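You operate a simulated robot arm through the tools that you are given. There is no shell and no other tool. Be economical: measure what you need, move in short steps, check, and stop when the job is done.

You run a simulated two-armed robot. Do the job below in one go: nothing can be reset, and whatever is moved stays where it is left.

JOB
Book in the scale from the teal mat with its job card and put it on the shelf marked in.
Fine: card in the reader, button marked in once, then the card hangs on the peg marked booked; other cards stay.

The check looks at the end state, three seconds after you hand in, the way a careful person would. Anything else that was tipped, shoved, dropped, spilled or broken makes it a failure.

ROBOT AND FRAMES
Two 7-joint arms with two-finger parallel grippers on one trunk, on a base that drives. Base frame: it is fixed to the floor where the robot stands at the start and does not move with it; the origin is under the middle of the robot, x ahead of it, y to its left, z up. Units: cm, degrees, N and s.
The left shoulder is at the start at [5, 16.5, 125.5], the right one opposite. With the tool pointing down near the work surface each hand reaches from about 16 to 68 cm from the robot's upright axis, wherever it stands, measured 20 degrees to its own side. Places, roughly: bar of the peg marked booked [70, 0, 120]; button marked in [60, -40, 100]; button marked out [60, -40, 100]; slot of the card reader [60, -30, 90]; top of the shelf marked in [70, 50, 50]. Payload 3.91 kg a hand.
Tool frame (each hand has its own): the origin (TCP) lies between the finger pads and is the grasp point; the fingertips stand 3 cm ahead of it; z points along the fingers, y is the line along which they close. Largest opening 11 cm; finger width 2, thickness 1; the body of the gripper, 4.8 by 11.2 cm, starts 5.5 cm behind the TCP.
Orientation is told as [roll, pitch, yaw] about the base's x, y, z axes, in that order, counted from this pose: with the fingers straight down and closing along the base's y, the tool's x points along the base's -x, its y along +y and its z along -z.

CONTROLS
- The arms move only by the tool apply_moves. It takes "left_targets", "right_targets" or both (then of equal length, played together; a hand with none holds still); each is a list of rows, each an object (a shift or turn left out is 0, a gripper value left out holds the last) with "delta_rot": the turn, a rotation vector about the tool's x, y, z in degrees, a list of three; "travel": the shift along the tool's x, y, z in cm, a list of three; "claw": the opening, from 0 (shut) to 1 (fully open). In form: [{"delta_rot": [ax, ay, az], "travel": [tx, ty, tz], "claw": claw}, ...]. A call has 1 to 20 rows; each row shifts and turns the commanded pose from where the row before left it, along the tool's axes as they then stand. Rows are played at 5 a second. More than 5 cm and 8.6 degrees between two rows, or a gripper value outside its range, and nothing of the call is played. A pose out of reach is approached as far as the arm can. The call stops where the force on the tool passes 90 N (or 10 N more than at its start, if that is more) or the arm is blocked; 0.2 s more then pass. The fingers move at their own pace (about 4.5 cm/s each) and stop on an object; they squeeze with about 39 N. The grip force told is the motor's: it shows also when the fingers shut on nothing. Time passes only in rows, and 0.2 s behind the last, so rows that do not move let the fingers close. The reply holds the time, the measured pose of the TCP, the force on the tool along the base axes, the opening and the grip force, in the units named above and with some noise, with the torque about the TCP (base axes, N m) and any sound that the robot's microphone picked up, and new pictures: "pictures" is both (left out), scene, wrist or none (wrist: the cameras of the hands that moved).
- Cameras (640 x 400 px; columns grow to the right, rows downward): "scene" is now at [11.94, -2.04, 144.94]; the picture's right is [-0.21, -0.98, 0.00], its down [-0.34, 0.07, -0.94] and it looks along [0.92, -0.20, -0.35] (base axes); focal length 214 px, centre (320, 200). "left" rides on the left gripper at [7.2, -1.7, -10.4] in its tool frame; the picture's right is [0.23, 0.97, 0.00], its down [-0.76, 0.18, -0.62] and it looks along [-0.61, 0.14, 0.78] (tool axes); focal length 222 px, centre (320, 200). "right" rides on the right gripper at [7.2, 1.7, -10.3] in its tool frame; the picture's right is [-0.23, 0.97, 0.00], its down [-0.76, -0.18, -0.62] and it looks along [-0.61, -0.14, 0.78] (tool axes); focal length 222 px, centre (320, 200). There is no depth. A picture from a camera that has moved, and an enlarged one, comes with that camera's place and axes in the base frame and with its lens.
- lift_body(by): slides the trunk up (or, below 0, down) by that many cm; the arms and the scene camera ride with it, the base frame stays. It gives what a move gives, with no picture.
- roll_base(legs): drives the robot by 1 to 6 legs, each [ahead, left, turn to the left] in cm, cm and degrees, along the robot's own axes; the way and the turn of a leg run together, so that a leg with both is an arc; at most 150 cm and 180 degrees a leg. The arms and the cameras ride along, it lands a little off, and it stops where it bumps. It gives what a move gives, and a new picture of the scene camera.
- aim_head(pan, tilt): turns the head with the scene camera to pan (to the left, within 80 degrees either way) and tilt (down, from -29 to 69), counted from straight ahead of the robot. It gives what a move gives, and a new picture of the scene camera.
- enlarge(camera, box): a new picture of the part [left, top, right, bottom] of that camera's present view, enlarged. The clock stands still meanwhile.
- close_job(): hands the job in; it is judged then, once.

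Work in short steps. Places have to be worked out from the pictures, the camera data and where the tool is seen: move nearer, look again, correct. Check each grasp and each placing, and mend what went wrong. You have 120 turns and 260 pictures in all, those below and enlarged ones among them. Open the grippers and draw the arms clear of the work before you hand the job in, unless the task says otherwise; then end with one line.

The tools are called after "Emit:" by a JSON object that holds its "op" and its "data". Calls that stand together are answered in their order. apply_moves: Moves the arms, as the interface text tells. Its arguments: {"type":"object","properties":{"left_targets":{"type":"array"},"right_targets":{"type":"array"},"pictures":{"type":"string","enum":["both","scene","wrist","none"]}},"required":[]} The other tools are called the same way: lift_body (by) slides the trunk up or down; roll_base (legs) drives the base; aim_head (pan, tilt) turns the head that bears the scene camera; enlarge (camera, box) takes an enlarged picture of a part of a camera's view; close_job () hands the job in.

At the start:

```text
time: 0.0
left_tool_pos: [33.8, 10.0, 143.42]
left_ee_rot: [0.1, 0.1, 0.0]
left_contact_force: [1.1, 0.0, 0.1]
left_moment: [0.01, 0.0, 0.0]
left_width: 11.02
left_grip_force: 0.0
right_tool_pos: [34.87, -22.89, 144.59]
right_ee_rot: [0.0, 0.0, 0.0]
right_contact_force: [-0.2, -0.3, 0.2]
right_moment: [-0.01, -0.04, 0.03]
right_width: 10.99
right_grip_force: 0.1
trunk travel left (down, up): [-47.5, 2.8]
robot x, y, heading: [-0.08, -0.34, 0.0]
head pan, tilt: [-12.0, 20.5]
```

scene: 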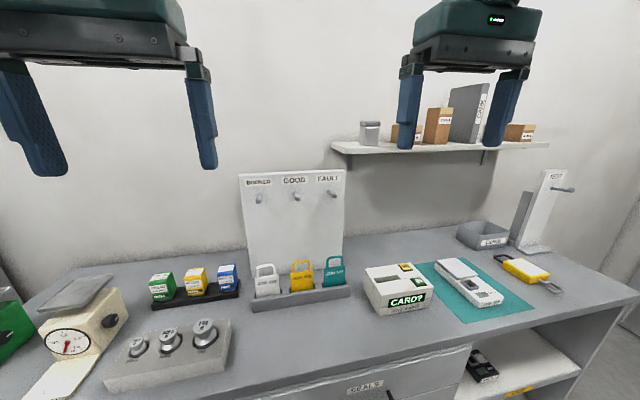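
right: 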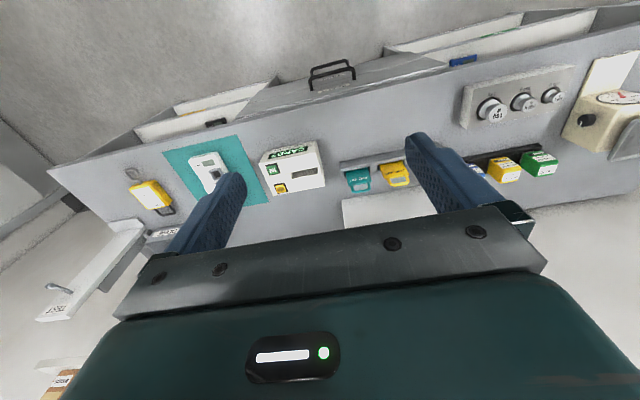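
left: 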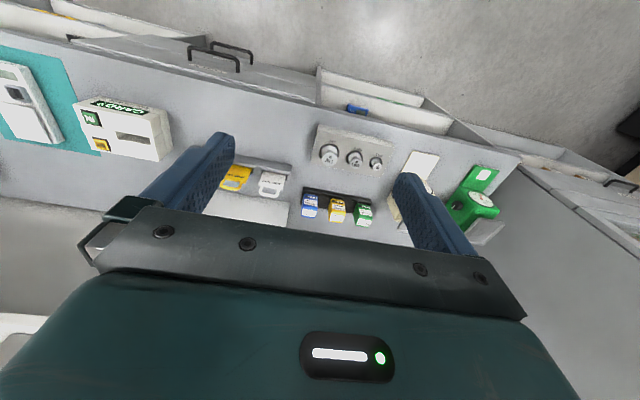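

The scene shows a card reader, a card rack with white, yellow and teal cards, a peg board and a teal mat with a white device on it. I'll enlarge these to read the labels.

Emit:
{"op": "enlarge", "data": {"camera": "scene", "box": [230, 160, 390, 320]}}

Emit:
{"op": "enlarge", "data": {"camera": "scene", "box": [350, 230, 560, 340]}}

Emit:
{"op": "aim_head", "data": {"pan": 30, "tilt": 35}}

```text
2.50 times, centred on (310, 240) of scene
camera zoom: at [11.94, -2.04, 144.94], right [-0.21, -0.98, 0.0], down [-0.34, 0.07, -0.94], along [0.92, -0.2, -0.35], focal length 536 px, centre (345, 100)
```

zoom: 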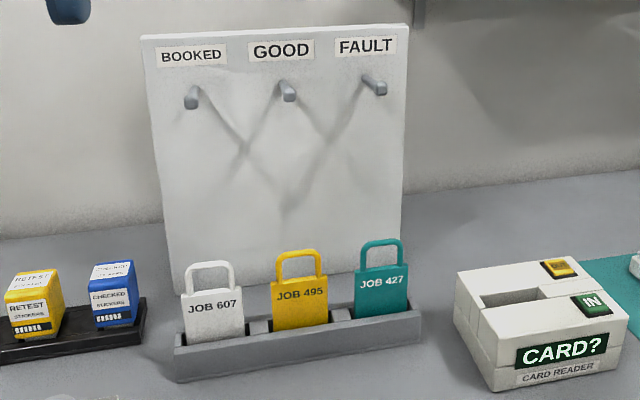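

```text
3.05 times, centred on (455, 285) of scene
camera zoom: at [11.94, -2.04, 144.94], right [-0.21, -0.98, 0.0], down [-0.34, 0.07, -0.94], along [0.92, -0.2, -0.35], focal length 654 px, centre (-91, -59)
```

zoom: 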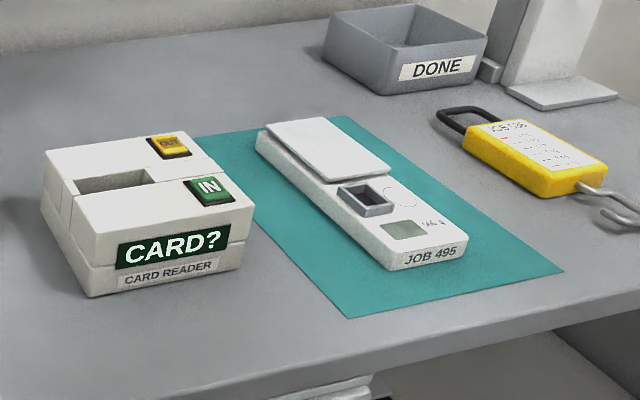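

```text
time: 1.1
left_tool_pos: [33.7, 9.96, 143.41]
left_ee_rot: [0.1, 0.0, 0.0]
left_contact_force: [-0.6, 0.1, -0.1]
left_moment: [-0.01, -0.01, 0.01]
left_width: 10.97
left_grip_force: 0.1
right_tool_pos: [34.72, -22.84, 144.59]
right_ee_rot: [-0.1, 0.1, 0.0]
right_contact_force: [-0.7, -0.2, 0.5]
right_moment: [0.0, 0.0, 0.01]
right_width: 10.99
right_grip_force: 0.1
trunk travel left (down, up): [-47.5, 2.8]
robot x, y, heading: [-0.16, 0.32, 0.4]
head pan, tilt: [30.0, 35.0]
camera scene: at [10.47, 4.3, 142.64], right [0.5, -0.87, 0.0], down [-0.5, -0.29, -0.82], along [0.71, 0.41, -0.57], focal length 214 px, centre (320, 200)
```

scene: 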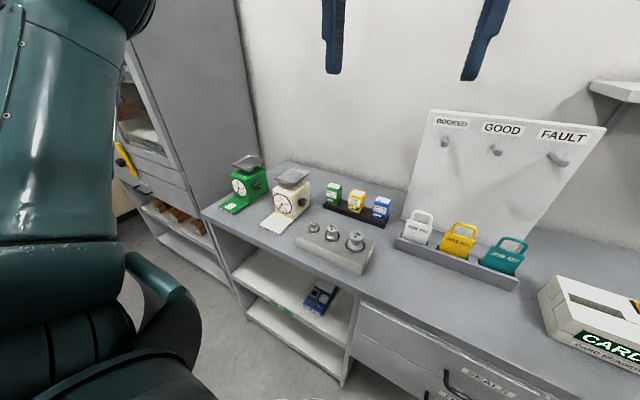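

The scale carries "JOB 495", so the yellow card is the one I need. Next I'll find the shelf marked IN, near [70, 50, 50] under the bench.

Emit:
{"op": "enlarge", "data": {"camera": "scene", "box": [210, 240, 400, 390]}}

Emit:
{"op": "enlarge", "data": {"camera": "scene", "box": [100, 100, 260, 280]}}

Emit:
{"op": "aim_head", "data": {"pan": -30, "tilt": 45}}

```text
2.67 times, centred on (305, 315) of scene
camera zoom: at [10.47, 4.3, 142.64], right [0.5, -0.87, 0.0], down [-0.5, -0.29, -0.82], along [0.71, 0.41, -0.57], focal length 572 px, centre (360, -107)
```

zoom: 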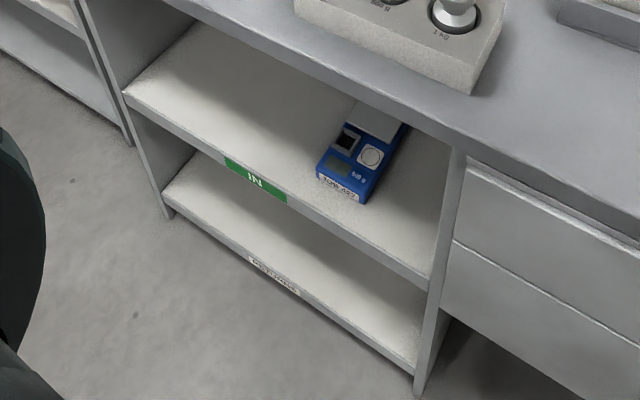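

```text
2.22 times, centred on (180, 190) of scene
camera zoom: at [10.47, 4.3, 142.64], right [0.5, -0.87, 0.0], down [-0.5, -0.29, -0.82], along [0.71, 0.41, -0.57], focal length 477 px, centre (631, 222)
```

zoom: 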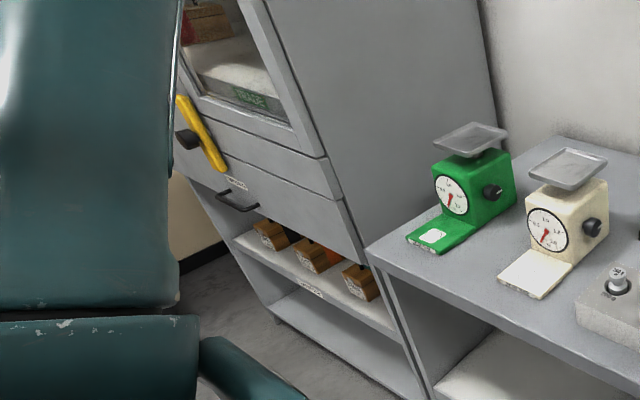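

```text
time: 2.4
left_tool_pos: [33.69, 10.0, 143.47]
left_ee_rot: [0.1, 0.1, 0.0]
left_contact_force: [-0.2, -0.8, 0.0]
left_moment: [0.0, -0.04, 0.02]
left_width: 10.98
left_grip_force: 0.0
right_tool_pos: [34.8, -22.86, 144.47]
right_ee_rot: [0.0, 0.0, 0.0]
right_contact_force: [0.3, -1.1, 0.1]
right_moment: [-0.01, 0.02, -0.02]
right_width: 11.0
right_grip_force: 0.1
trunk travel left (down, up): [-47.5, 2.8]
robot x, y, heading: [-0.2, 0.01, -0.1]
head pan, tilt: [-30.0, 45.0]
camera scene: at [9.89, -4.16, 141.15], right [-0.5, -0.87, 0.0], down [-0.61, 0.35, -0.71], along [0.61, -0.35, -0.71], focal length 214 px, centre (320, 200)
```

scene: 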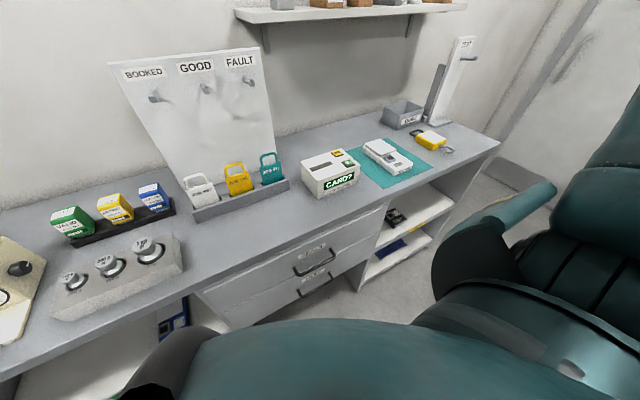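

The IN shelf is the upper level of the left bay, where a blue device already stands. I'll zoom in for precise geometry of the rack, reader and scale.

Emit:
{"op": "enlarge", "data": {"camera": "scene", "box": [175, 140, 295, 230]}}

Emit:
{"op": "enlarge", "data": {"camera": "scene", "box": [290, 120, 450, 220]}}

Emit:
{"op": "enlarge", "data": {"camera": "right", "box": [160, 110, 440, 285]}}

```text
4.44 times, centred on (235, 185) of scene
camera zoom: at [9.89, -4.16, 141.15], right [-0.5, -0.87, 0.0], down [-0.61, 0.35, -0.71], along [0.61, -0.35, -0.71], focal length 953 px, centre (698, 267)
```

zoom: 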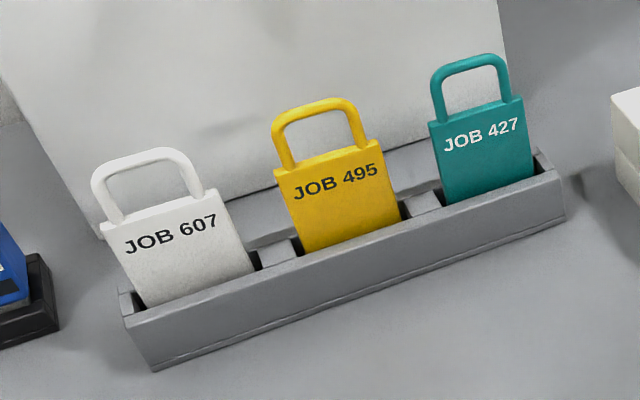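

```text
4.00 times, centred on (370, 170) of scene
camera zoom: at [9.89, -4.16, 141.15], right [-0.5, -0.87, 0.0], down [-0.61, 0.35, -0.71], along [0.61, -0.35, -0.71], focal length 858 px, centre (120, 320)
```

zoom: 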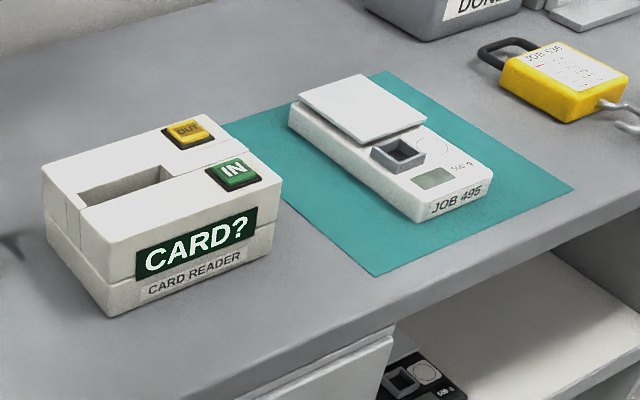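

```text
2.29 times, centred on (300, 198) of right
camera zoom: at [27.47, -21.17, 154.7], right [0.23, 0.97, 0.0], down [0.76, -0.18, 0.62], along [0.61, -0.14, -0.78], focal length 508 px, centre (366, 206)
```

zoom: 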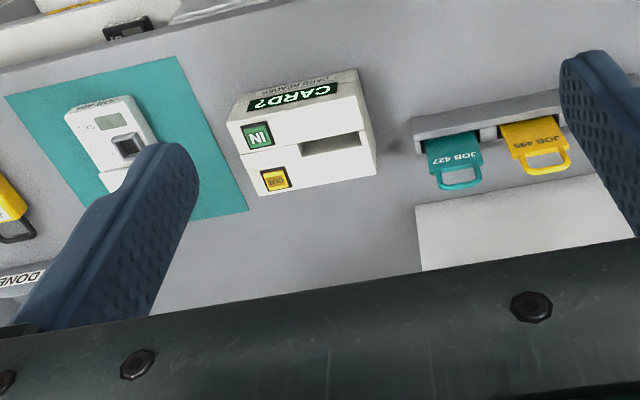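

The scale's card is the yellow one, with its loop top near (65, -8, 106) and the bench at z≈90. I'll look straight down to see how much room the base has ahead of it.

Emit:
{"op": "aim_head", "data": {"pan": 0, "tilt": 69}}

```text
time: 3.3
left_tool_pos: [33.85, 10.03, 143.53]
left_ee_rot: [0.0, 0.0, 0.0]
left_contact_force: [-1.0, 0.6, -0.6]
left_moment: [0.0, -0.01, -0.02]
left_width: 11.0
left_grip_force: 0.0
right_tool_pos: [34.82, -22.83, 144.54]
right_ee_rot: [0.0, 0.0, 0.0]
right_contact_force: [0.0, -0.9, -0.3]
right_moment: [0.01, -0.01, -0.02]
right_width: 11.01
right_grip_force: 0.1
trunk travel left (down, up): [-47.5, 2.8]
robot x, y, heading: [0.16, 0.06, -0.2]
head pan, tilt: [0.0, 68.8]
camera scene: at [8.43, -0.11, 138.27], right [0.0, -1.0, 0.0], down [-0.93, 0.0, -0.36], along [0.36, 0.0, -0.93], focal length 214 px, centre (320, 200)
```

scene: 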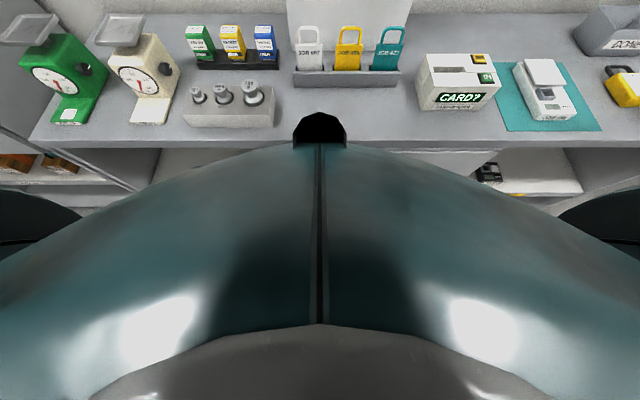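

The bench's front edge is at x≈42, and the peg at x≈70 is out of reach from here. I'll drive 8 cm ahead; the hands are high and clear.

Emit:
{"op": "roll_base", "data": {"legs": [[8, 0, 0]]}}

Emit:
{"op": "aim_head", "data": {"pan": -8, "tilt": 40}}

```text
time: 4.4
left_tool_pos: [41.71, 9.97, 143.42]
left_ee_rot: [-0.1, 0.0, -0.1]
left_contact_force: [-0.1, 0.2, -0.5]
left_moment: [0.0, 0.01, 0.03]
left_width: 10.95
left_grip_force: 0.0
right_tool_pos: [42.86, -22.84, 144.51]
right_ee_rot: [0.0, 0.0, 0.0]
right_contact_force: [0.0, 0.0, -0.1]
right_moment: [-0.02, -0.01, -0.02]
right_width: 10.99
right_grip_force: 0.1
trunk travel left (down, up): [-47.5, 2.8]
robot x, y, heading: [7.71, 0.15, -0.1]
head pan, tilt: [0.0, 68.8]
camera scene: at [16.35, -0.11, 138.26], right [0.0, -1.0, 0.0], down [-0.93, 0.0, -0.36], along [0.36, 0.0, -0.93], focal length 214 px, centre (320, 200)
```

scene: 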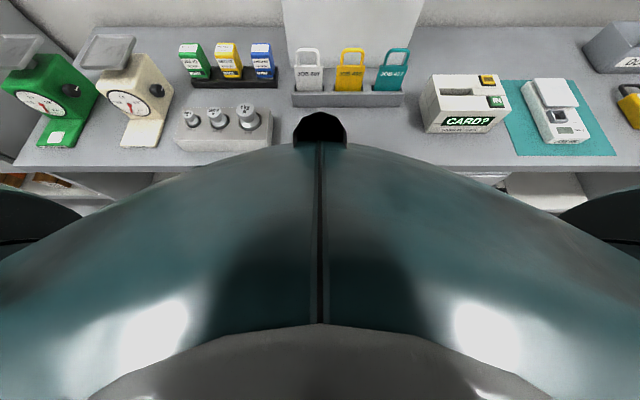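

```text
time: 5.3
left_tool_pos: [41.62, 10.08, 143.51]
left_ee_rot: [0.0, 0.0, 0.0]
left_contact_force: [-0.3, 0.2, 0.2]
left_moment: [0.0, 0.02, 0.03]
left_width: 11.01
left_grip_force: 0.0
right_tool_pos: [42.61, -22.91, 144.64]
right_ee_rot: [0.0, 0.1, 0.0]
right_contact_force: [-0.5, -0.2, -0.3]
right_moment: [0.04, 0.01, 0.01]
right_width: 11.02
right_grip_force: 0.1
trunk travel left (down, up): [-47.5, 2.8]
robot x, y, heading: [7.55, 0.11, 0.0]
head pan, tilt: [-8.0, 40.0]
camera scene: at [19.11, -1.29, 141.87], right [-0.14, -0.99, 0.0], down [-0.64, 0.09, -0.77], along [0.76, -0.11, -0.64], focal length 214 px, centre (320, 200)
```

scene: 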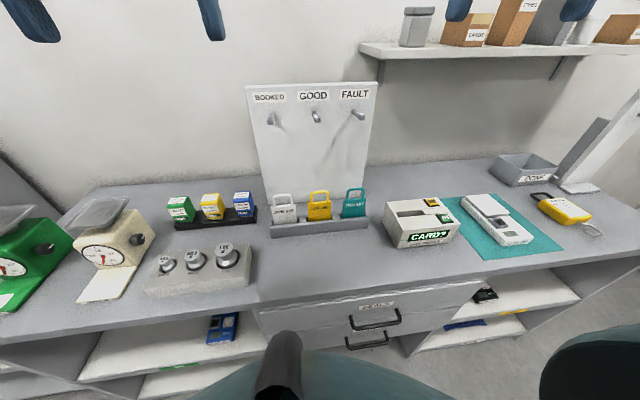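

No bump. I'll measure the pegs, rack and reader from this viewpoint.

Emit:
{"op": "enlarge", "data": {"camera": "scene", "box": [240, 75, 390, 169]}}

Emit:
{"op": "enlarge", "data": {"camera": "scene", "box": [260, 175, 380, 250]}}

Emit:
{"op": "enlarge", "data": {"camera": "scene", "box": [370, 180, 530, 280]}}

Emit:
{"op": "enlarge", "data": {"camera": "right", "box": [160, 60, 480, 260]}}

```text
4.26 times, centred on (315, 122) of scene
camera zoom: at [19.11, -1.29, 141.87], right [-0.14, -0.99, 0.0], down [-0.64, 0.09, -0.77], along [0.76, -0.11, -0.64], focal length 913 px, centre (341, 532)
```

zoom: 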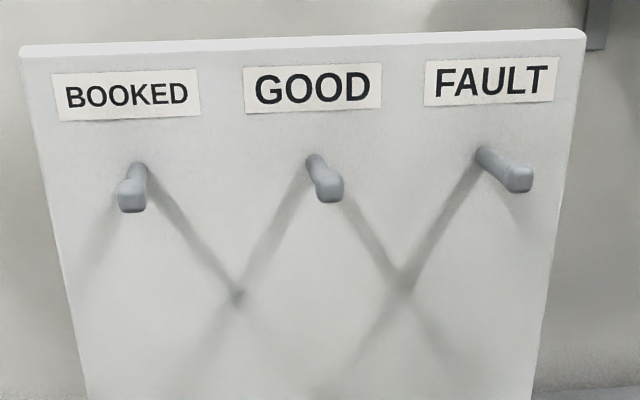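

```text
5.33 times, centred on (320, 212) of scene
camera zoom: at [19.11, -1.29, 141.87], right [-0.14, -0.99, 0.0], down [-0.64, 0.09, -0.77], along [0.76, -0.11, -0.64], focal length 1144 px, centre (320, 133)
```

zoom: 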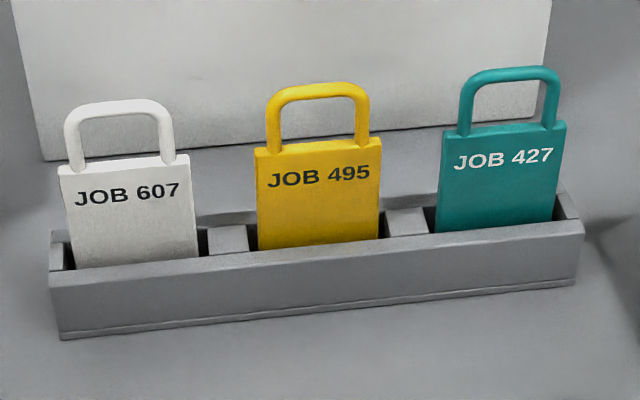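

```text
4.00 times, centred on (450, 230) of scene
camera zoom: at [19.11, -1.29, 141.87], right [-0.14, -0.99, 0.0], down [-0.64, 0.09, -0.77], along [0.76, -0.11, -0.64], focal length 858 px, centre (-200, 80)
```

zoom: 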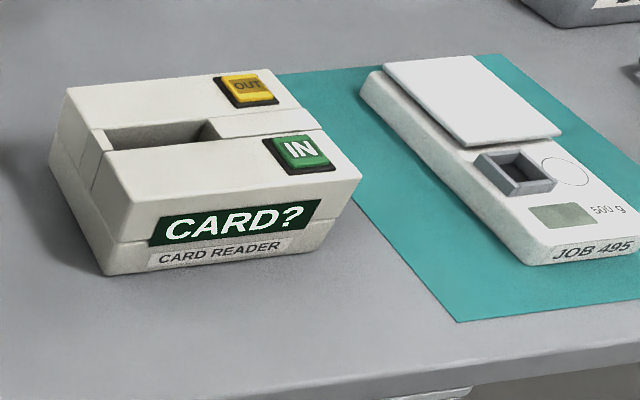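

```text
2.00 times, centred on (320, 160) of right
camera zoom: at [35.3, -21.19, 154.71], right [0.23, 0.97, 0.0], down [0.76, -0.18, 0.62], along [0.61, -0.14, -0.78], focal length 444 px, centre (320, 280)
```

zoom: 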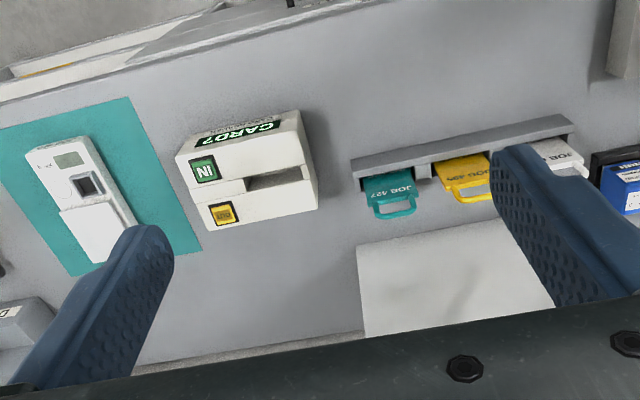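

The yellow card's y is about -8, but depth is still uncertain (x 65–68). I'll bring the right hand in front of and above the card so the wrist camera can measure it from close up.

Emit:
{"op": "apply_moves", "data": {"right_targets": [{"travel": [-1.5, 1.875, 3.25], "claw": 0.84}, {"travel": [-1.5, 1.875, 3.25]}, {"travel": [-1.5, 1.875, 3.25]}, {"travel": [-1.5, 1.875, 3.25]}, {"travel": [-1.5, 1.875, 3.25]}, {"travel": [-1.5, 1.875, 3.25]}, {"travel": [-1.5, 1.875, 3.25]}, {"travel": [-1.5, 1.875, 3.25]}]}}

```text
time: 7.1
left_tool_pos: [41.71, 10.04, 143.48]
left_ee_rot: [-0.1, -0.1, 0.0]
left_contact_force: [-0.4, -0.1, 0.1]
left_moment: [0.0, 0.02, -0.02]
left_width: 11.01
left_grip_force: 0.0
right_tool_pos: [54.77, -7.89, 118.65]
right_ee_rot: [0.0, 0.0, 0.0]
right_contact_force: [0.8, 0.8, -0.1]
right_moment: [-0.02, 0.01, 0.03]
right_width: 9.23
right_grip_force: 0.0
trunk travel left (down, up): [-47.5, 2.8]
robot x, y, heading: [7.47, 0.2, 0.0]
head pan, tilt: [-8.0, 40.0]
camera scene: at [19.17, -1.25, 141.88], right [-0.14, -0.99, 0.0], down [-0.64, 0.09, -0.77], along [0.76, -0.11, -0.64], focal length 214 px, centre (320, 200)
camera right: at [47.39, -6.14, 128.77], right [0.23, 0.97, 0.0], down [0.76, -0.18, 0.62], along [0.61, -0.14, -0.78], focal length 222 px, centre (320, 200)
```

scene: 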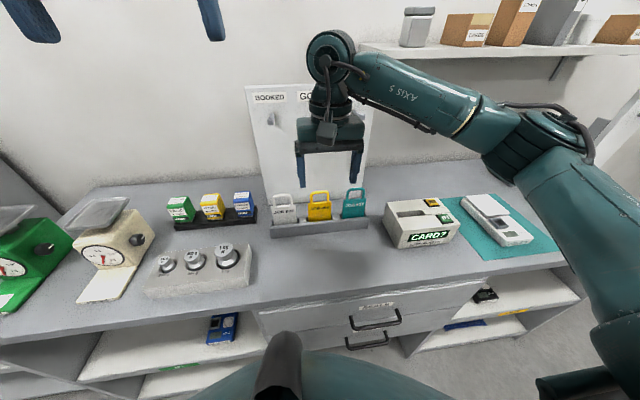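
right: 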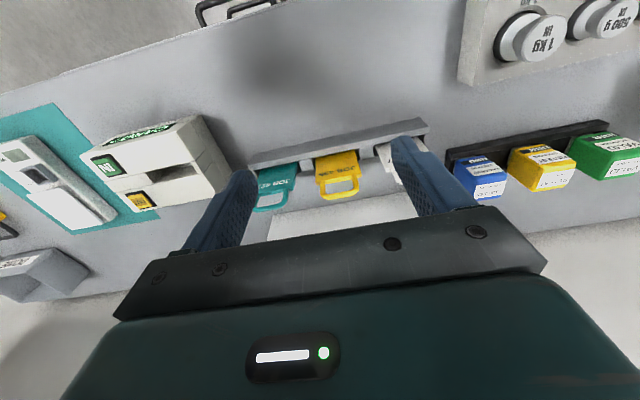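

Emit:
{"op": "enlarge", "data": {"camera": "right", "box": [240, 110, 440, 235]}}

```text
3.20 times, centred on (340, 172) of right
camera zoom: at [47.39, -6.14, 128.77], right [0.23, 0.97, 0.0], down [0.76, -0.18, 0.62], along [0.61, -0.14, -0.78], focal length 711 px, centre (256, 288)
```

zoom: 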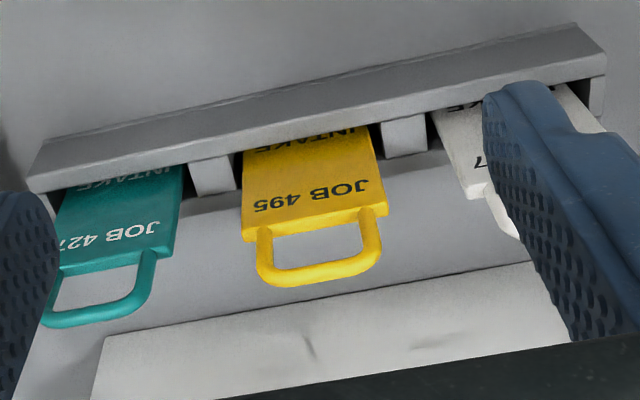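

Triangulation from the close view puts the loop top at (65.8, -7.7, 105.5), with the body 6.5 cm wide and its top at z≈102. The GOOD peg sits right above this card, so I'll tilt the gripper 45° forward and reach in under it.

Emit:
{"op": "apply_moves", "data": {"right_targets": [{"delta_rot": [0, -7.5, 0]}, {"delta_rot": [0, -7.5, 0]}, {"delta_rot": [0, -7.5, 0]}, {"delta_rot": [0, -7.5, 0]}, {"delta_rot": [0, -7.5, 0]}, {"delta_rot": [0, -7.5, 0]}, {}]}}

```text
time: 8.7
left_tool_pos: [41.5, 10.02, 143.42]
left_ee_rot: [0.0, 0.0, -0.1]
left_contact_force: [-0.3, 1.1, -0.2]
left_moment: [-0.03, 0.01, 0.01]
left_width: 11.02
left_grip_force: 0.0
right_tool_pos: [54.67, -7.86, 118.74]
right_ee_rot: [0.2, -45.2, -0.1]
right_contact_force: [0.5, -0.4, -0.6]
right_moment: [0.01, -0.01, 0.03]
right_width: 9.24
right_grip_force: 0.0
trunk travel left (down, up): [-47.5, 2.8]
robot x, y, heading: [8.04, 0.19, 0.1]
head pan, tilt: [-8.0, 40.0]
camera scene: at [19.11, -1.29, 141.88], right [-0.14, -0.99, 0.0], down [-0.64, 0.09, -0.77], along [0.76, -0.11, -0.64], focal length 214 px, centre (320, 200)
camera right: at [42.11, -6.14, 120.57], right [0.16, 0.97, 0.16], down [0.1, -0.18, 0.98], along [0.98, -0.14, -0.12], focal length 222 px, centre (320, 200)
```

scene: 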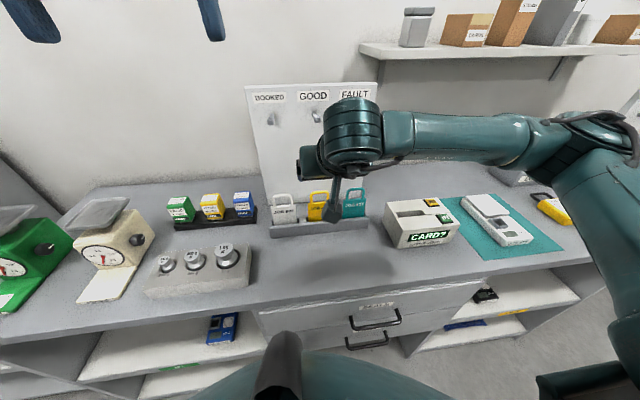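
right: 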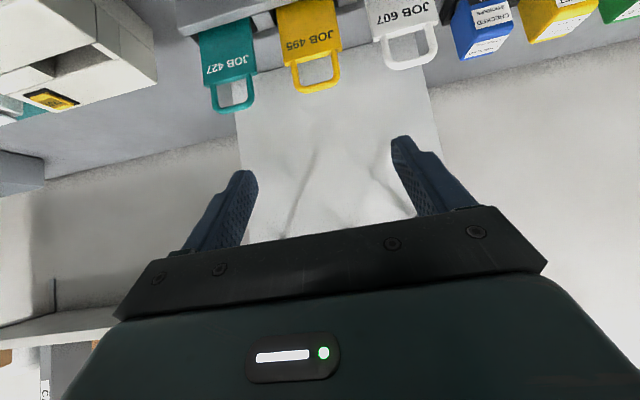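

The wrist view agrees: card centre y≈-7.75. I'll move to a standoff 10 cm back along the tool axis and recheck.

Emit:
{"op": "apply_moves", "data": {"right_targets": [{"travel": [1.79, 0.03, 3.67]}, {"travel": [1.79, 0.03, 3.67]}, {"travel": [1.79, 0.03, 3.67]}, {}]}}

Emit:
{"op": "enlarge", "data": {"camera": "right", "box": [180, 0, 480, 188]}}

```text
time: 9.7
left_tool_pos: [41.55, 10.06, 143.39]
left_ee_rot: [0.0, 0.0, -0.1]
left_contact_force: [-0.5, 0.1, 0.7]
left_moment: [0.0, -0.01, -0.02]
left_width: 11.01
left_grip_force: 0.0
right_tool_pos: [58.6, -7.73, 106.94]
right_ee_rot: [-0.1, -45.2, 0.1]
right_contact_force: [-1.0, -0.7, -0.1]
right_moment: [0.02, -0.03, 0.02]
right_width: 9.25
right_grip_force: 0.1
trunk travel left (down, up): [-47.5, 2.8]
robot x, y, heading: [7.67, 0.07, 0.1]
head pan, tilt: [-8.0, 40.0]
camera scene: at [19.07, -1.28, 141.88], right [-0.14, -0.99, 0.0], down [-0.64, 0.09, -0.77], along [0.76, -0.11, -0.64], focal length 214 px, centre (320, 200)
camera right: at [46.0, -6.05, 108.92], right [0.16, 0.97, 0.16], down [0.1, -0.18, 0.98], along [0.98, -0.14, -0.12], focal length 222 px, centre (320, 200)
```

scene: 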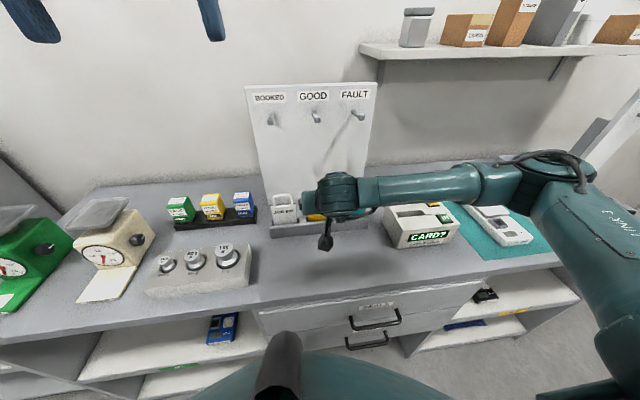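
right: 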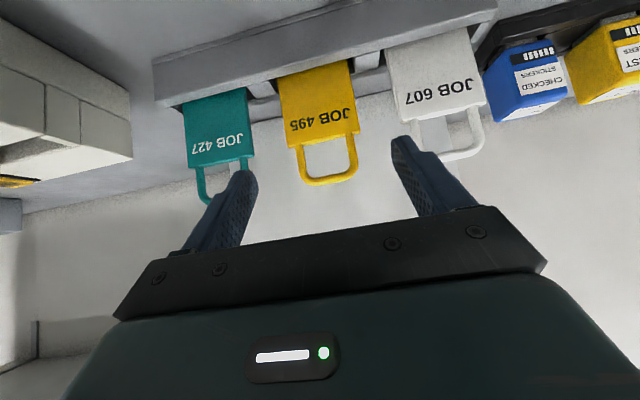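

```text
2.13 times, centred on (330, 94) of right
camera zoom: at [46.0, -6.05, 108.92], right [0.16, 0.97, 0.16], down [0.1, -0.18, 0.98], along [0.98, -0.14, -0.12], focal length 473 px, centre (299, 426)
```

zoom: 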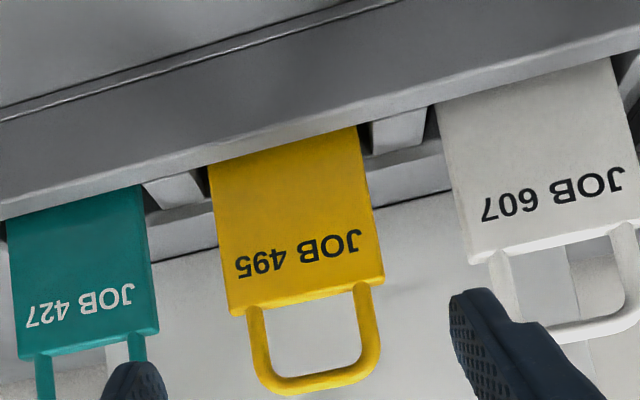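

The fingers straddle the yellow card with over 1 cm clearance to each neighbour. I'll advance along the tool axis to the grasp point without closing yet.

Emit:
{"op": "apply_moves", "data": {"right_targets": [{"travel": [0, 0, 3.3]}, {"travel": [0, 0, 3.3]}, {"travel": [0, 0, 3.2]}, {}]}}

Emit:
{"op": "enlarge", "data": {"camera": "scene", "box": [250, 160, 410, 260]}}

```text
time: 10.7
left_tool_pos: [41.52, 10.06, 143.46]
left_ee_rot: [0.0, 0.0, 0.0]
left_contact_force: [0.1, -0.5, -0.1]
left_moment: [0.0, 0.04, -0.01]
left_width: 11.0
left_grip_force: 0.0
right_tool_pos: [65.53, -7.67, 100.0]
right_ee_rot: [0.0, -45.0, 0.0]
right_contact_force: [0.0, -0.2, -1.1]
right_moment: [0.03, 0.01, 0.0]
right_width: 9.23
right_grip_force: 0.0
trunk travel left (down, up): [-47.5, 2.8]
robot x, y, heading: [7.55, 0.26, 0.2]
head pan, tilt: [-8.0, 40.0]
camera scene: at [19.07, -1.3, 141.88], right [-0.14, -0.99, 0.0], down [-0.64, 0.09, -0.77], along [0.76, -0.11, -0.64], focal length 214 px, centre (320, 200)
camera right: at [53.0, -6.02, 102.01], right [0.16, 0.97, 0.16], down [0.1, -0.18, 0.98], along [0.98, -0.14, -0.12], focal length 222 px, centre (320, 200)
```

scene: 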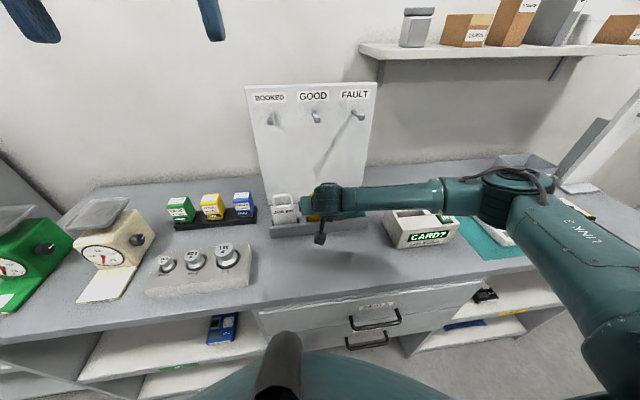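
right: 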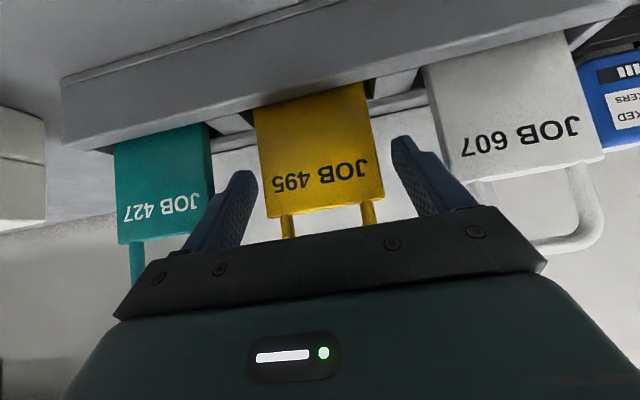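

```text
4.00 times, centred on (330, 210) of scene
camera zoom: at [19.07, -1.3, 141.88], right [-0.14, -0.99, 0.0], down [-0.64, 0.09, -0.77], along [0.76, -0.11, -0.64], focal length 858 px, centre (280, 160)
```

zoom: 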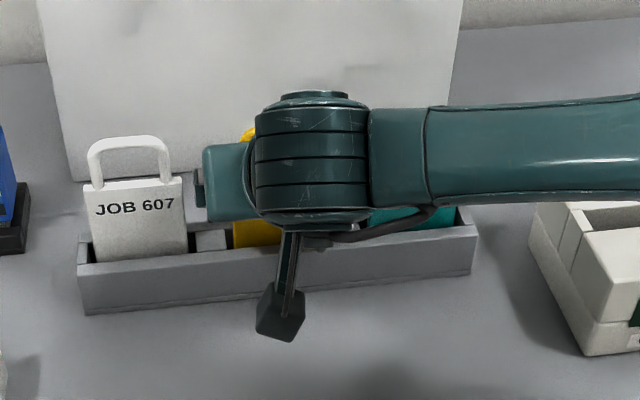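

The card face is at x≈65 and the body top at z≈101, so the pads lie across its side edges. Closing the gripper.

Emit:
{"op": "apply_moves", "data": {"right_targets": [{"claw": 0.5}, {"claw": 0.3}, {"claw": 0.3}, {"claw": 0.3}, {}], "pictures": "wrist"}}

```text
time: 11.9
left_tool_pos: [41.57, 10.05, 143.43]
left_ee_rot: [0.0, -0.1, -0.1]
left_contact_force: [0.3, 0.7, 0.7]
left_moment: [-0.02, -0.02, -0.04]
left_width: 11.0
left_grip_force: 0.0
right_tool_pos: [65.56, -7.76, 100.01]
right_ee_rot: [0.0, -45.1, 0.0]
right_contact_force: [-0.4, 0.1, -0.2]
right_moment: [-0.02, 0.01, 0.0]
right_width: 6.89
right_grip_force: 39.1
trunk travel left (down, up): [-47.5, 2.8]
robot x, y, heading: [7.62, -0.29, 0.1]
head pan, tilt: [-8.0, 40.0]
camera right: at [53.01, -6.03, 102.02], right [0.16, 0.97, 0.16], down [0.1, -0.18, 0.98], along [0.98, -0.14, -0.12], focal length 222 px, centre (320, 200)
```

right: 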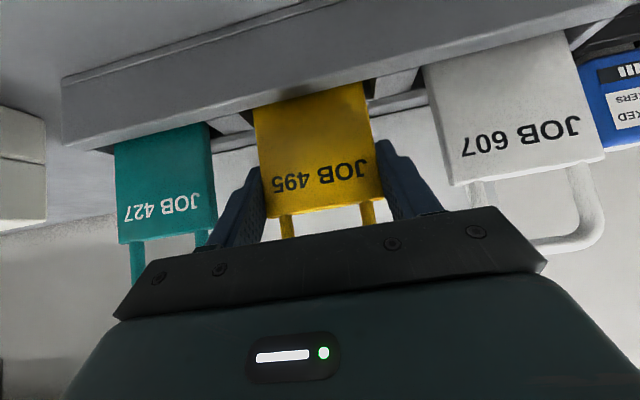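

The card is gripped at 6.9 cm with 39 N. I'll lift it straight up 10 cm.

Emit:
{"op": "apply_moves", "data": {"right_targets": [{"travel": [-1.41, 0, -1.41]}, {"travel": [-1.41, 0, -1.41]}, {"travel": [-1.41, 0, -1.41]}, {"travel": [-1.41, 0, -1.41]}, {"travel": [-1.41, 0, -1.41]}, {}]}}

```text
time: 13.3
left_tool_pos: [41.6, 10.04, 143.36]
left_ee_rot: [-0.1, 0.0, -0.1]
left_contact_force: [-0.4, -0.2, -1.3]
left_moment: [0.01, -0.03, -0.03]
left_width: 11.0
left_grip_force: 0.1
right_tool_pos: [65.64, -7.73, 110.13]
right_ee_rot: [0.0, -45.0, 0.0]
right_contact_force: [0.7, 0.3, -0.2]
right_moment: [-0.03, 0.02, 0.01]
right_width: 6.9
right_grip_force: 39.1
trunk travel left (down, up): [-47.5, 2.8]
robot x, y, heading: [7.86, 0.19, 0.0]
head pan, tilt: [-8.0, 40.0]
camera scene: at [19.12, -1.3, 141.88], right [-0.14, -0.99, 0.0], down [-0.64, 0.09, -0.77], along [0.76, -0.11, -0.64], focal length 214 px, centre (320, 200)
camera right: at [53.14, -6.08, 112.04], right [0.16, 0.97, 0.16], down [0.1, -0.18, 0.98], along [0.98, -0.14, -0.12], focal length 222 px, centre (320, 200)
```

scene: 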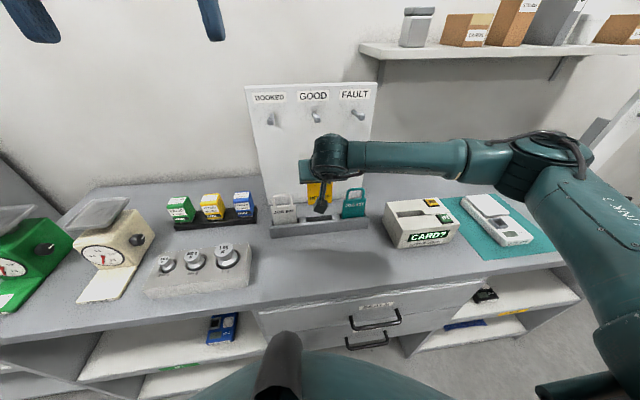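
right: 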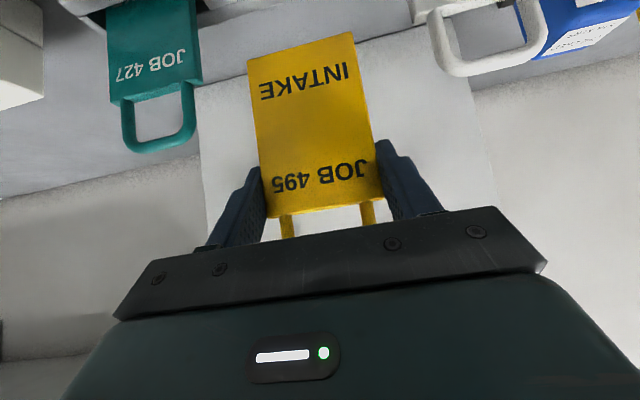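

The card is held square, with its bottom 9 cm below the TCP. I'll pull the hand back 15 cm and shift the robot 28 cm to the right, so the scene camera faces the reader.

Emit:
{"op": "apply_moves", "data": {"right_targets": [{"travel": [2.65, 0, -2.65]}, {"travel": [2.65, 0, -2.65]}, {"travel": [2.65, 0, -2.65]}, {"travel": [2.65, 0, -2.65]}, {}], "pictures": "none"}}

Emit:
{"op": "roll_base", "data": {"legs": [[0, -28, 0]]}}

Emit:
{"op": "aim_head", "data": {"pan": 0, "tilt": 52}}

```text
time: 14.5
left_tool_pos: [41.62, 9.98, 143.48]
left_ee_rot: [0.0, 0.0, -0.2]
left_contact_force: [-0.1, -0.2, 0.1]
left_moment: [-0.02, -0.01, -0.02]
left_width: 11.02
left_grip_force: 0.0
right_tool_pos: [50.5, -7.94, 110.0]
right_ee_rot: [-0.1, -45.1, -0.2]
right_contact_force: [-0.2, -0.3, -0.4]
right_moment: [-0.02, 0.01, -0.01]
right_width: 6.88
right_grip_force: 38.8
trunk travel left (down, up): [-47.5, 2.8]
robot x, y, heading: [8.0, 0.48, 0.0]
head pan, tilt: [-8.0, 40.0]
```

```text
time: 17.6
left_tool_pos: [41.58, -18.24, 143.4]
left_ee_rot: [0.0, 0.1, 0.0]
left_contact_force: [-0.4, 1.9, -0.9]
left_moment: [0.04, 0.02, -0.02]
left_width: 11.0
left_grip_force: 0.0
right_tool_pos: [50.62, -36.16, 110.03]
right_ee_rot: [0.0, -45.0, -0.1]
right_contact_force: [0.1, -0.3, -0.7]
right_moment: [0.0, -0.04, -0.01]
right_width: 6.88
right_grip_force: 38.6
trunk travel left (down, up): [-47.5, 2.8]
robot x, y, heading: [8.01, -28.05, -0.1]
head pan, tilt: [-8.0, 40.0]
camera scene: at [19.07, -29.51, 141.88], right [-0.14, -0.99, 0.0], down [-0.64, 0.09, -0.77], along [0.76, -0.11, -0.64], focal length 214 px, centre (320, 200)
```

scene: 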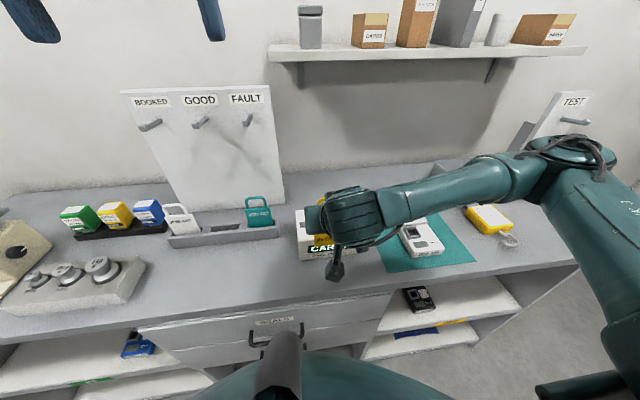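

```text
time: 18.3
left_tool_pos: [41.54, -18.19, 143.41]
left_ee_rot: [-0.1, 0.0, -0.1]
left_contact_force: [0.0, -0.2, -0.2]
left_moment: [0.01, -0.04, 0.01]
left_width: 11.0
left_grip_force: 0.0
right_tool_pos: [50.47, -36.02, 110.14]
right_ee_rot: [0.1, -45.0, -0.2]
right_contact_force: [0.1, -0.3, 0.6]
right_moment: [-0.02, 0.03, 0.01]
right_width: 6.89
right_grip_force: 38.8
trunk travel left (down, up): [-47.5, 2.8]
robot x, y, heading: [7.86, -28.25, -0.4]
head pan, tilt: [0.0, 52.0]
camera scene: at [18.17, -28.3, 140.2], right [0.0, -1.0, 0.0], down [-0.79, 0.0, -0.62], along [0.62, 0.0, -0.79], focal length 214 px, centre (320, 200)
```

scene: 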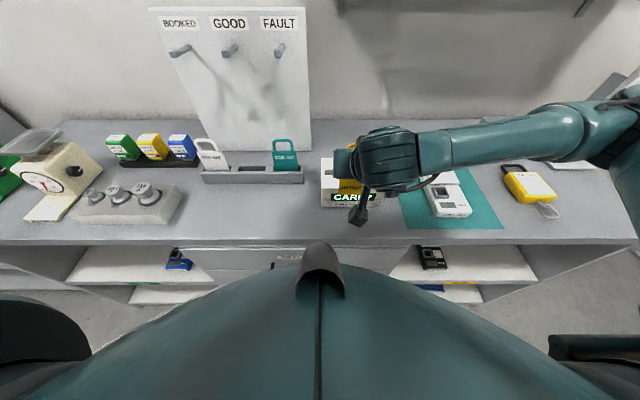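

The right hand hides the reader from the head, but the left wrist camera should now face it.

Emit:
{"op": "enlarge", "data": {"camera": "left", "box": [180, 60, 460, 235]}}

Emit:
{"op": "enlarge", "data": {"camera": "right", "box": [0, 0, 640, 400]}}

```text
2.29 times, centred on (320, 148) of left
camera zoom: at [34.49, -19.97, 153.84], right [-0.23, 0.97, 0.0], down [0.76, 0.18, 0.62], along [0.61, 0.14, -0.78], focal length 508 px, centre (320, 320)
```

zoom: 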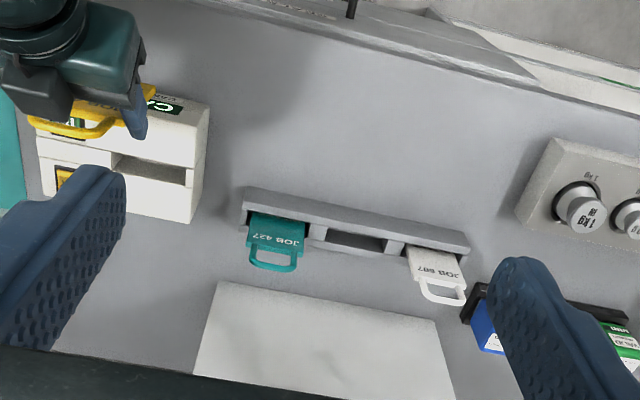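

```text
1.00 times, centred on (320, 200) of right (not enlarged: the box is as wide or as high as the picture)
camera zoom: at [37.99, -34.34, 112.01], right [0.16, 0.97, 0.16], down [0.1, -0.18, 0.98], along [0.98, -0.14, -0.12], focal length 222 px, centre (320, 200)
```

zoom: 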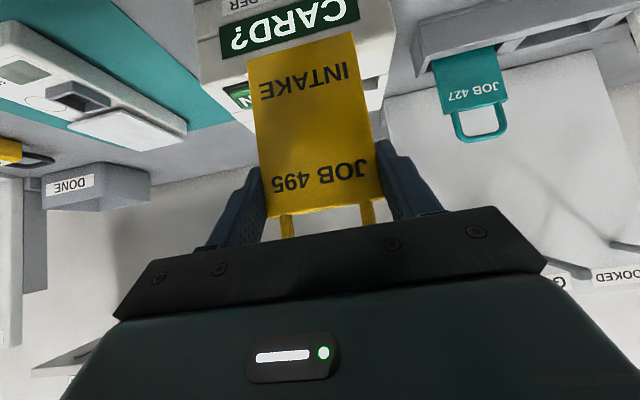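

I'll swing the right hand aside (20 cm right, 8 cm up) so the head camera can measure the reader.

Emit:
{"op": "apply_moves", "data": {"right_targets": [{"travel": [-1.13, -4, -1.13]}, {"travel": [-1.13, -4, -1.13]}, {"travel": [-1.13, -4, -1.13]}, {"travel": [-1.13, -4, -1.13]}, {"travel": [-1.13, -4, -1.13]}, {}], "pictures": "none"}}

Emit:
{"op": "enlarge", "data": {"camera": "scene", "box": [300, 130, 430, 230]}}

Emit:
{"op": "enlarge", "data": {"camera": "left", "box": [120, 60, 320, 185]}}

```text
time: 19.7
left_tool_pos: [41.64, -18.08, 143.34]
left_ee_rot: [-0.1, 0.0, 0.0]
left_contact_force: [0.0, 0.2, 0.7]
left_moment: [-0.01, 0.04, 0.01]
left_width: 11.0
left_grip_force: 0.1
right_tool_pos: [50.46, -56.01, 118.09]
right_ee_rot: [0.1, -45.0, 0.0]
right_contact_force: [0.7, -0.1, -0.2]
right_moment: [0.01, -0.02, -0.01]
right_width: 6.89
right_grip_force: 39.0
trunk travel left (down, up): [-47.5, 2.8]
robot x, y, heading: [7.75, -28.38, -0.0]
head pan, tilt: [0.0, 52.0]
```

```text
4.00 times, centred on (365, 180) of scene
camera zoom: at [18.21, -28.26, 140.19], right [0.0, -1.0, 0.0], down [-0.79, 0.0, -0.62], along [0.62, 0.0, -0.79], focal length 858 px, centre (140, 280)
```

zoom: 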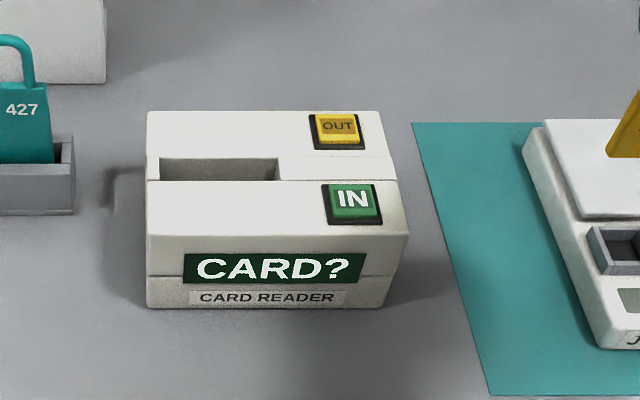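

```text
3.20 times, centred on (220, 122) of left
camera zoom: at [34.55, -19.92, 153.83], right [-0.23, 0.97, 0.0], down [0.76, 0.18, 0.62], along [0.61, 0.14, -0.78], focal length 711 px, centre (640, 448)
```

zoom: 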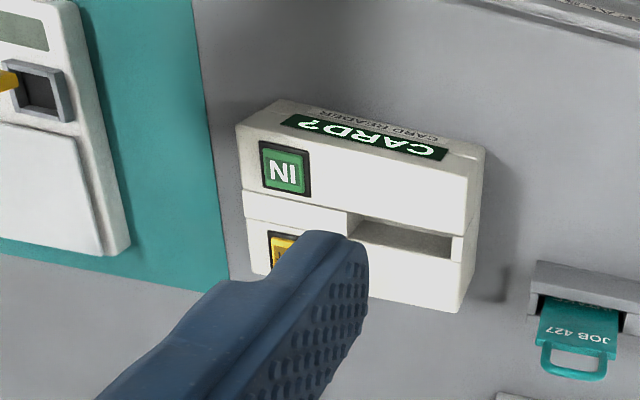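

The reader is square to the base, with its top at z≈98. The slot spans x 59.9–62.1 and y -37.9…-29.7 (centre 61.0, -33.8), and the IN button is near (57.1, -42.3). I'll check how the card sits relative to the TCP.

Emit:
{"op": "enlarge", "data": {"camera": "scene", "box": [380, 80, 560, 200]}}

Emit:
{"op": "enlarge", "data": {"camera": "left", "box": [0, 40, 200, 165]}}

```text
3.33 times, centred on (470, 140) of scene
camera zoom: at [18.21, -28.26, 140.19], right [0.0, -1.0, 0.0], down [-0.79, 0.0, -0.62], along [0.62, 0.0, -0.79], focal length 715 px, centre (-180, 400)
```

zoom: 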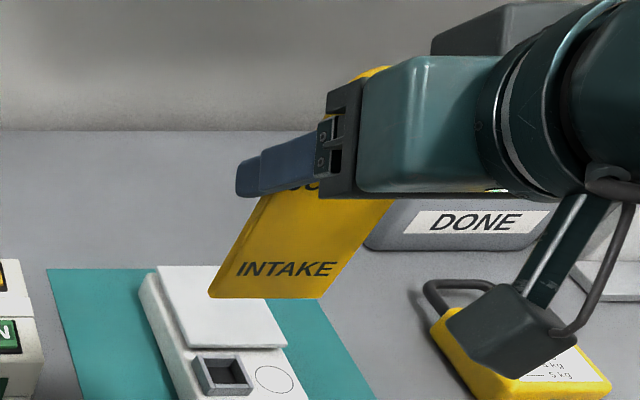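

```text
3.20 times, centred on (100, 102) of left
camera zoom: at [34.55, -19.92, 153.83], right [-0.23, 0.97, 0.0], down [0.76, 0.18, 0.62], along [0.61, 0.14, -0.78], focal length 711 px, centre (1024, 512)
```

zoom: 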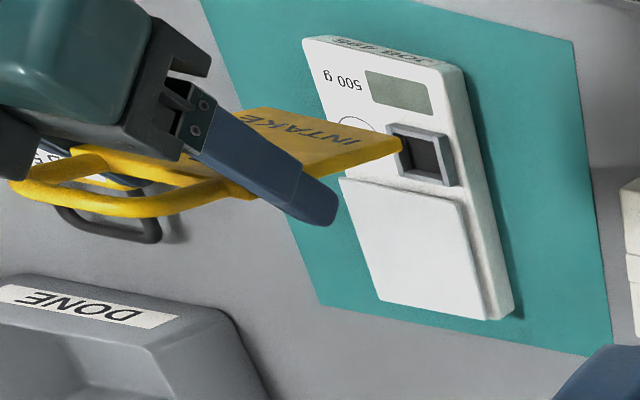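

The card sits about 0.3 cm forward of the TCP and hangs vertical. I'll move it above the slot, to TCP (60.8, -33.8, 111).

Emit:
{"op": "apply_moves", "data": {"right_targets": [{"travel": [-0.39, 3.7, 2.04]}, {"travel": [-0.39, 3.7, 2.04]}, {"travel": [-0.39, 3.7, 2.04]}, {"travel": [-0.39, 3.7, 2.04]}, {"travel": [-0.39, 3.7, 2.04]}, {"travel": [-0.39, 3.7, 2.04]}, {}], "pictures": "wrist"}}

Emit:
{"op": "enlarge", "data": {"camera": "left", "box": [120, 60, 320, 185]}}

Emit:
{"op": "enlarge", "data": {"camera": "scene", "box": [290, 100, 450, 220]}}

```text
time: 21.3
left_tool_pos: [41.6, -18.45, 143.48]
left_ee_rot: [0.0, 0.0, -0.1]
left_contact_force: [0.0, 0.8, 0.1]
left_moment: [0.03, 0.01, 0.01]
left_width: 11.0
left_grip_force: 0.1
right_tool_pos: [60.97, -33.95, 111.05]
right_ee_rot: [0.0, -45.1, -0.2]
right_contact_force: [0.6, -0.9, -0.9]
right_moment: [-0.01, 0.01, 0.03]
right_width: 6.89
right_grip_force: 39.3
trunk travel left (down, up): [-47.5, 2.8]
robot x, y, heading: [7.66, -28.46, 0.3]
head pan, tilt: [0.0, 52.0]
camera right: at [48.35, -32.2, 113.03], right [0.16, 0.97, 0.16], down [0.1, -0.18, 0.98], along [0.98, -0.14, -0.12], focal length 222 px, centre (320, 200)
```

right: 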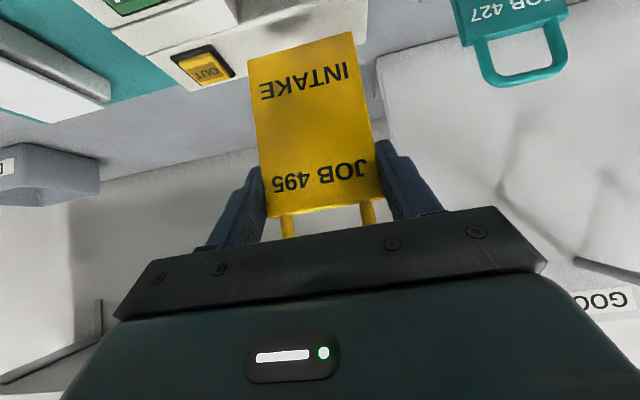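

```text
3.20 times, centred on (220, 122) of left
camera zoom: at [34.46, -20.05, 153.85], right [-0.23, 0.97, 0.0], down [0.76, 0.18, 0.62], along [0.61, 0.14, -0.78], focal length 711 px, centre (640, 448)
```

zoom: 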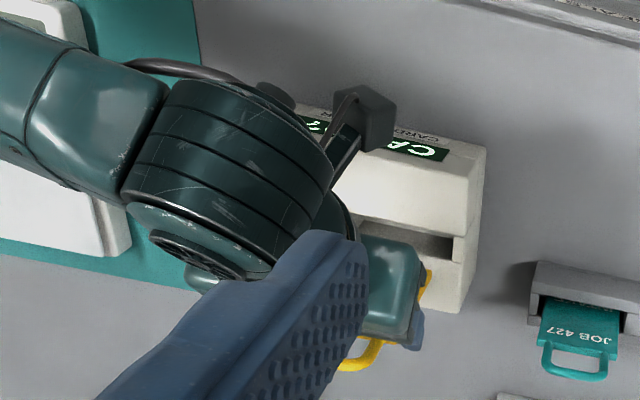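

```text
3.33 times, centred on (370, 160) of scene
camera zoom: at [18.14, -28.37, 140.2], right [0.0, -1.0, 0.0], down [-0.79, 0.0, -0.62], along [0.62, 0.0, -0.79], focal length 715 px, centre (153, 333)
```

zoom: 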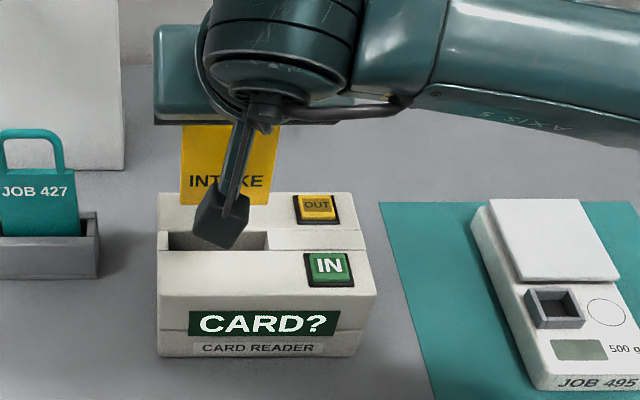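

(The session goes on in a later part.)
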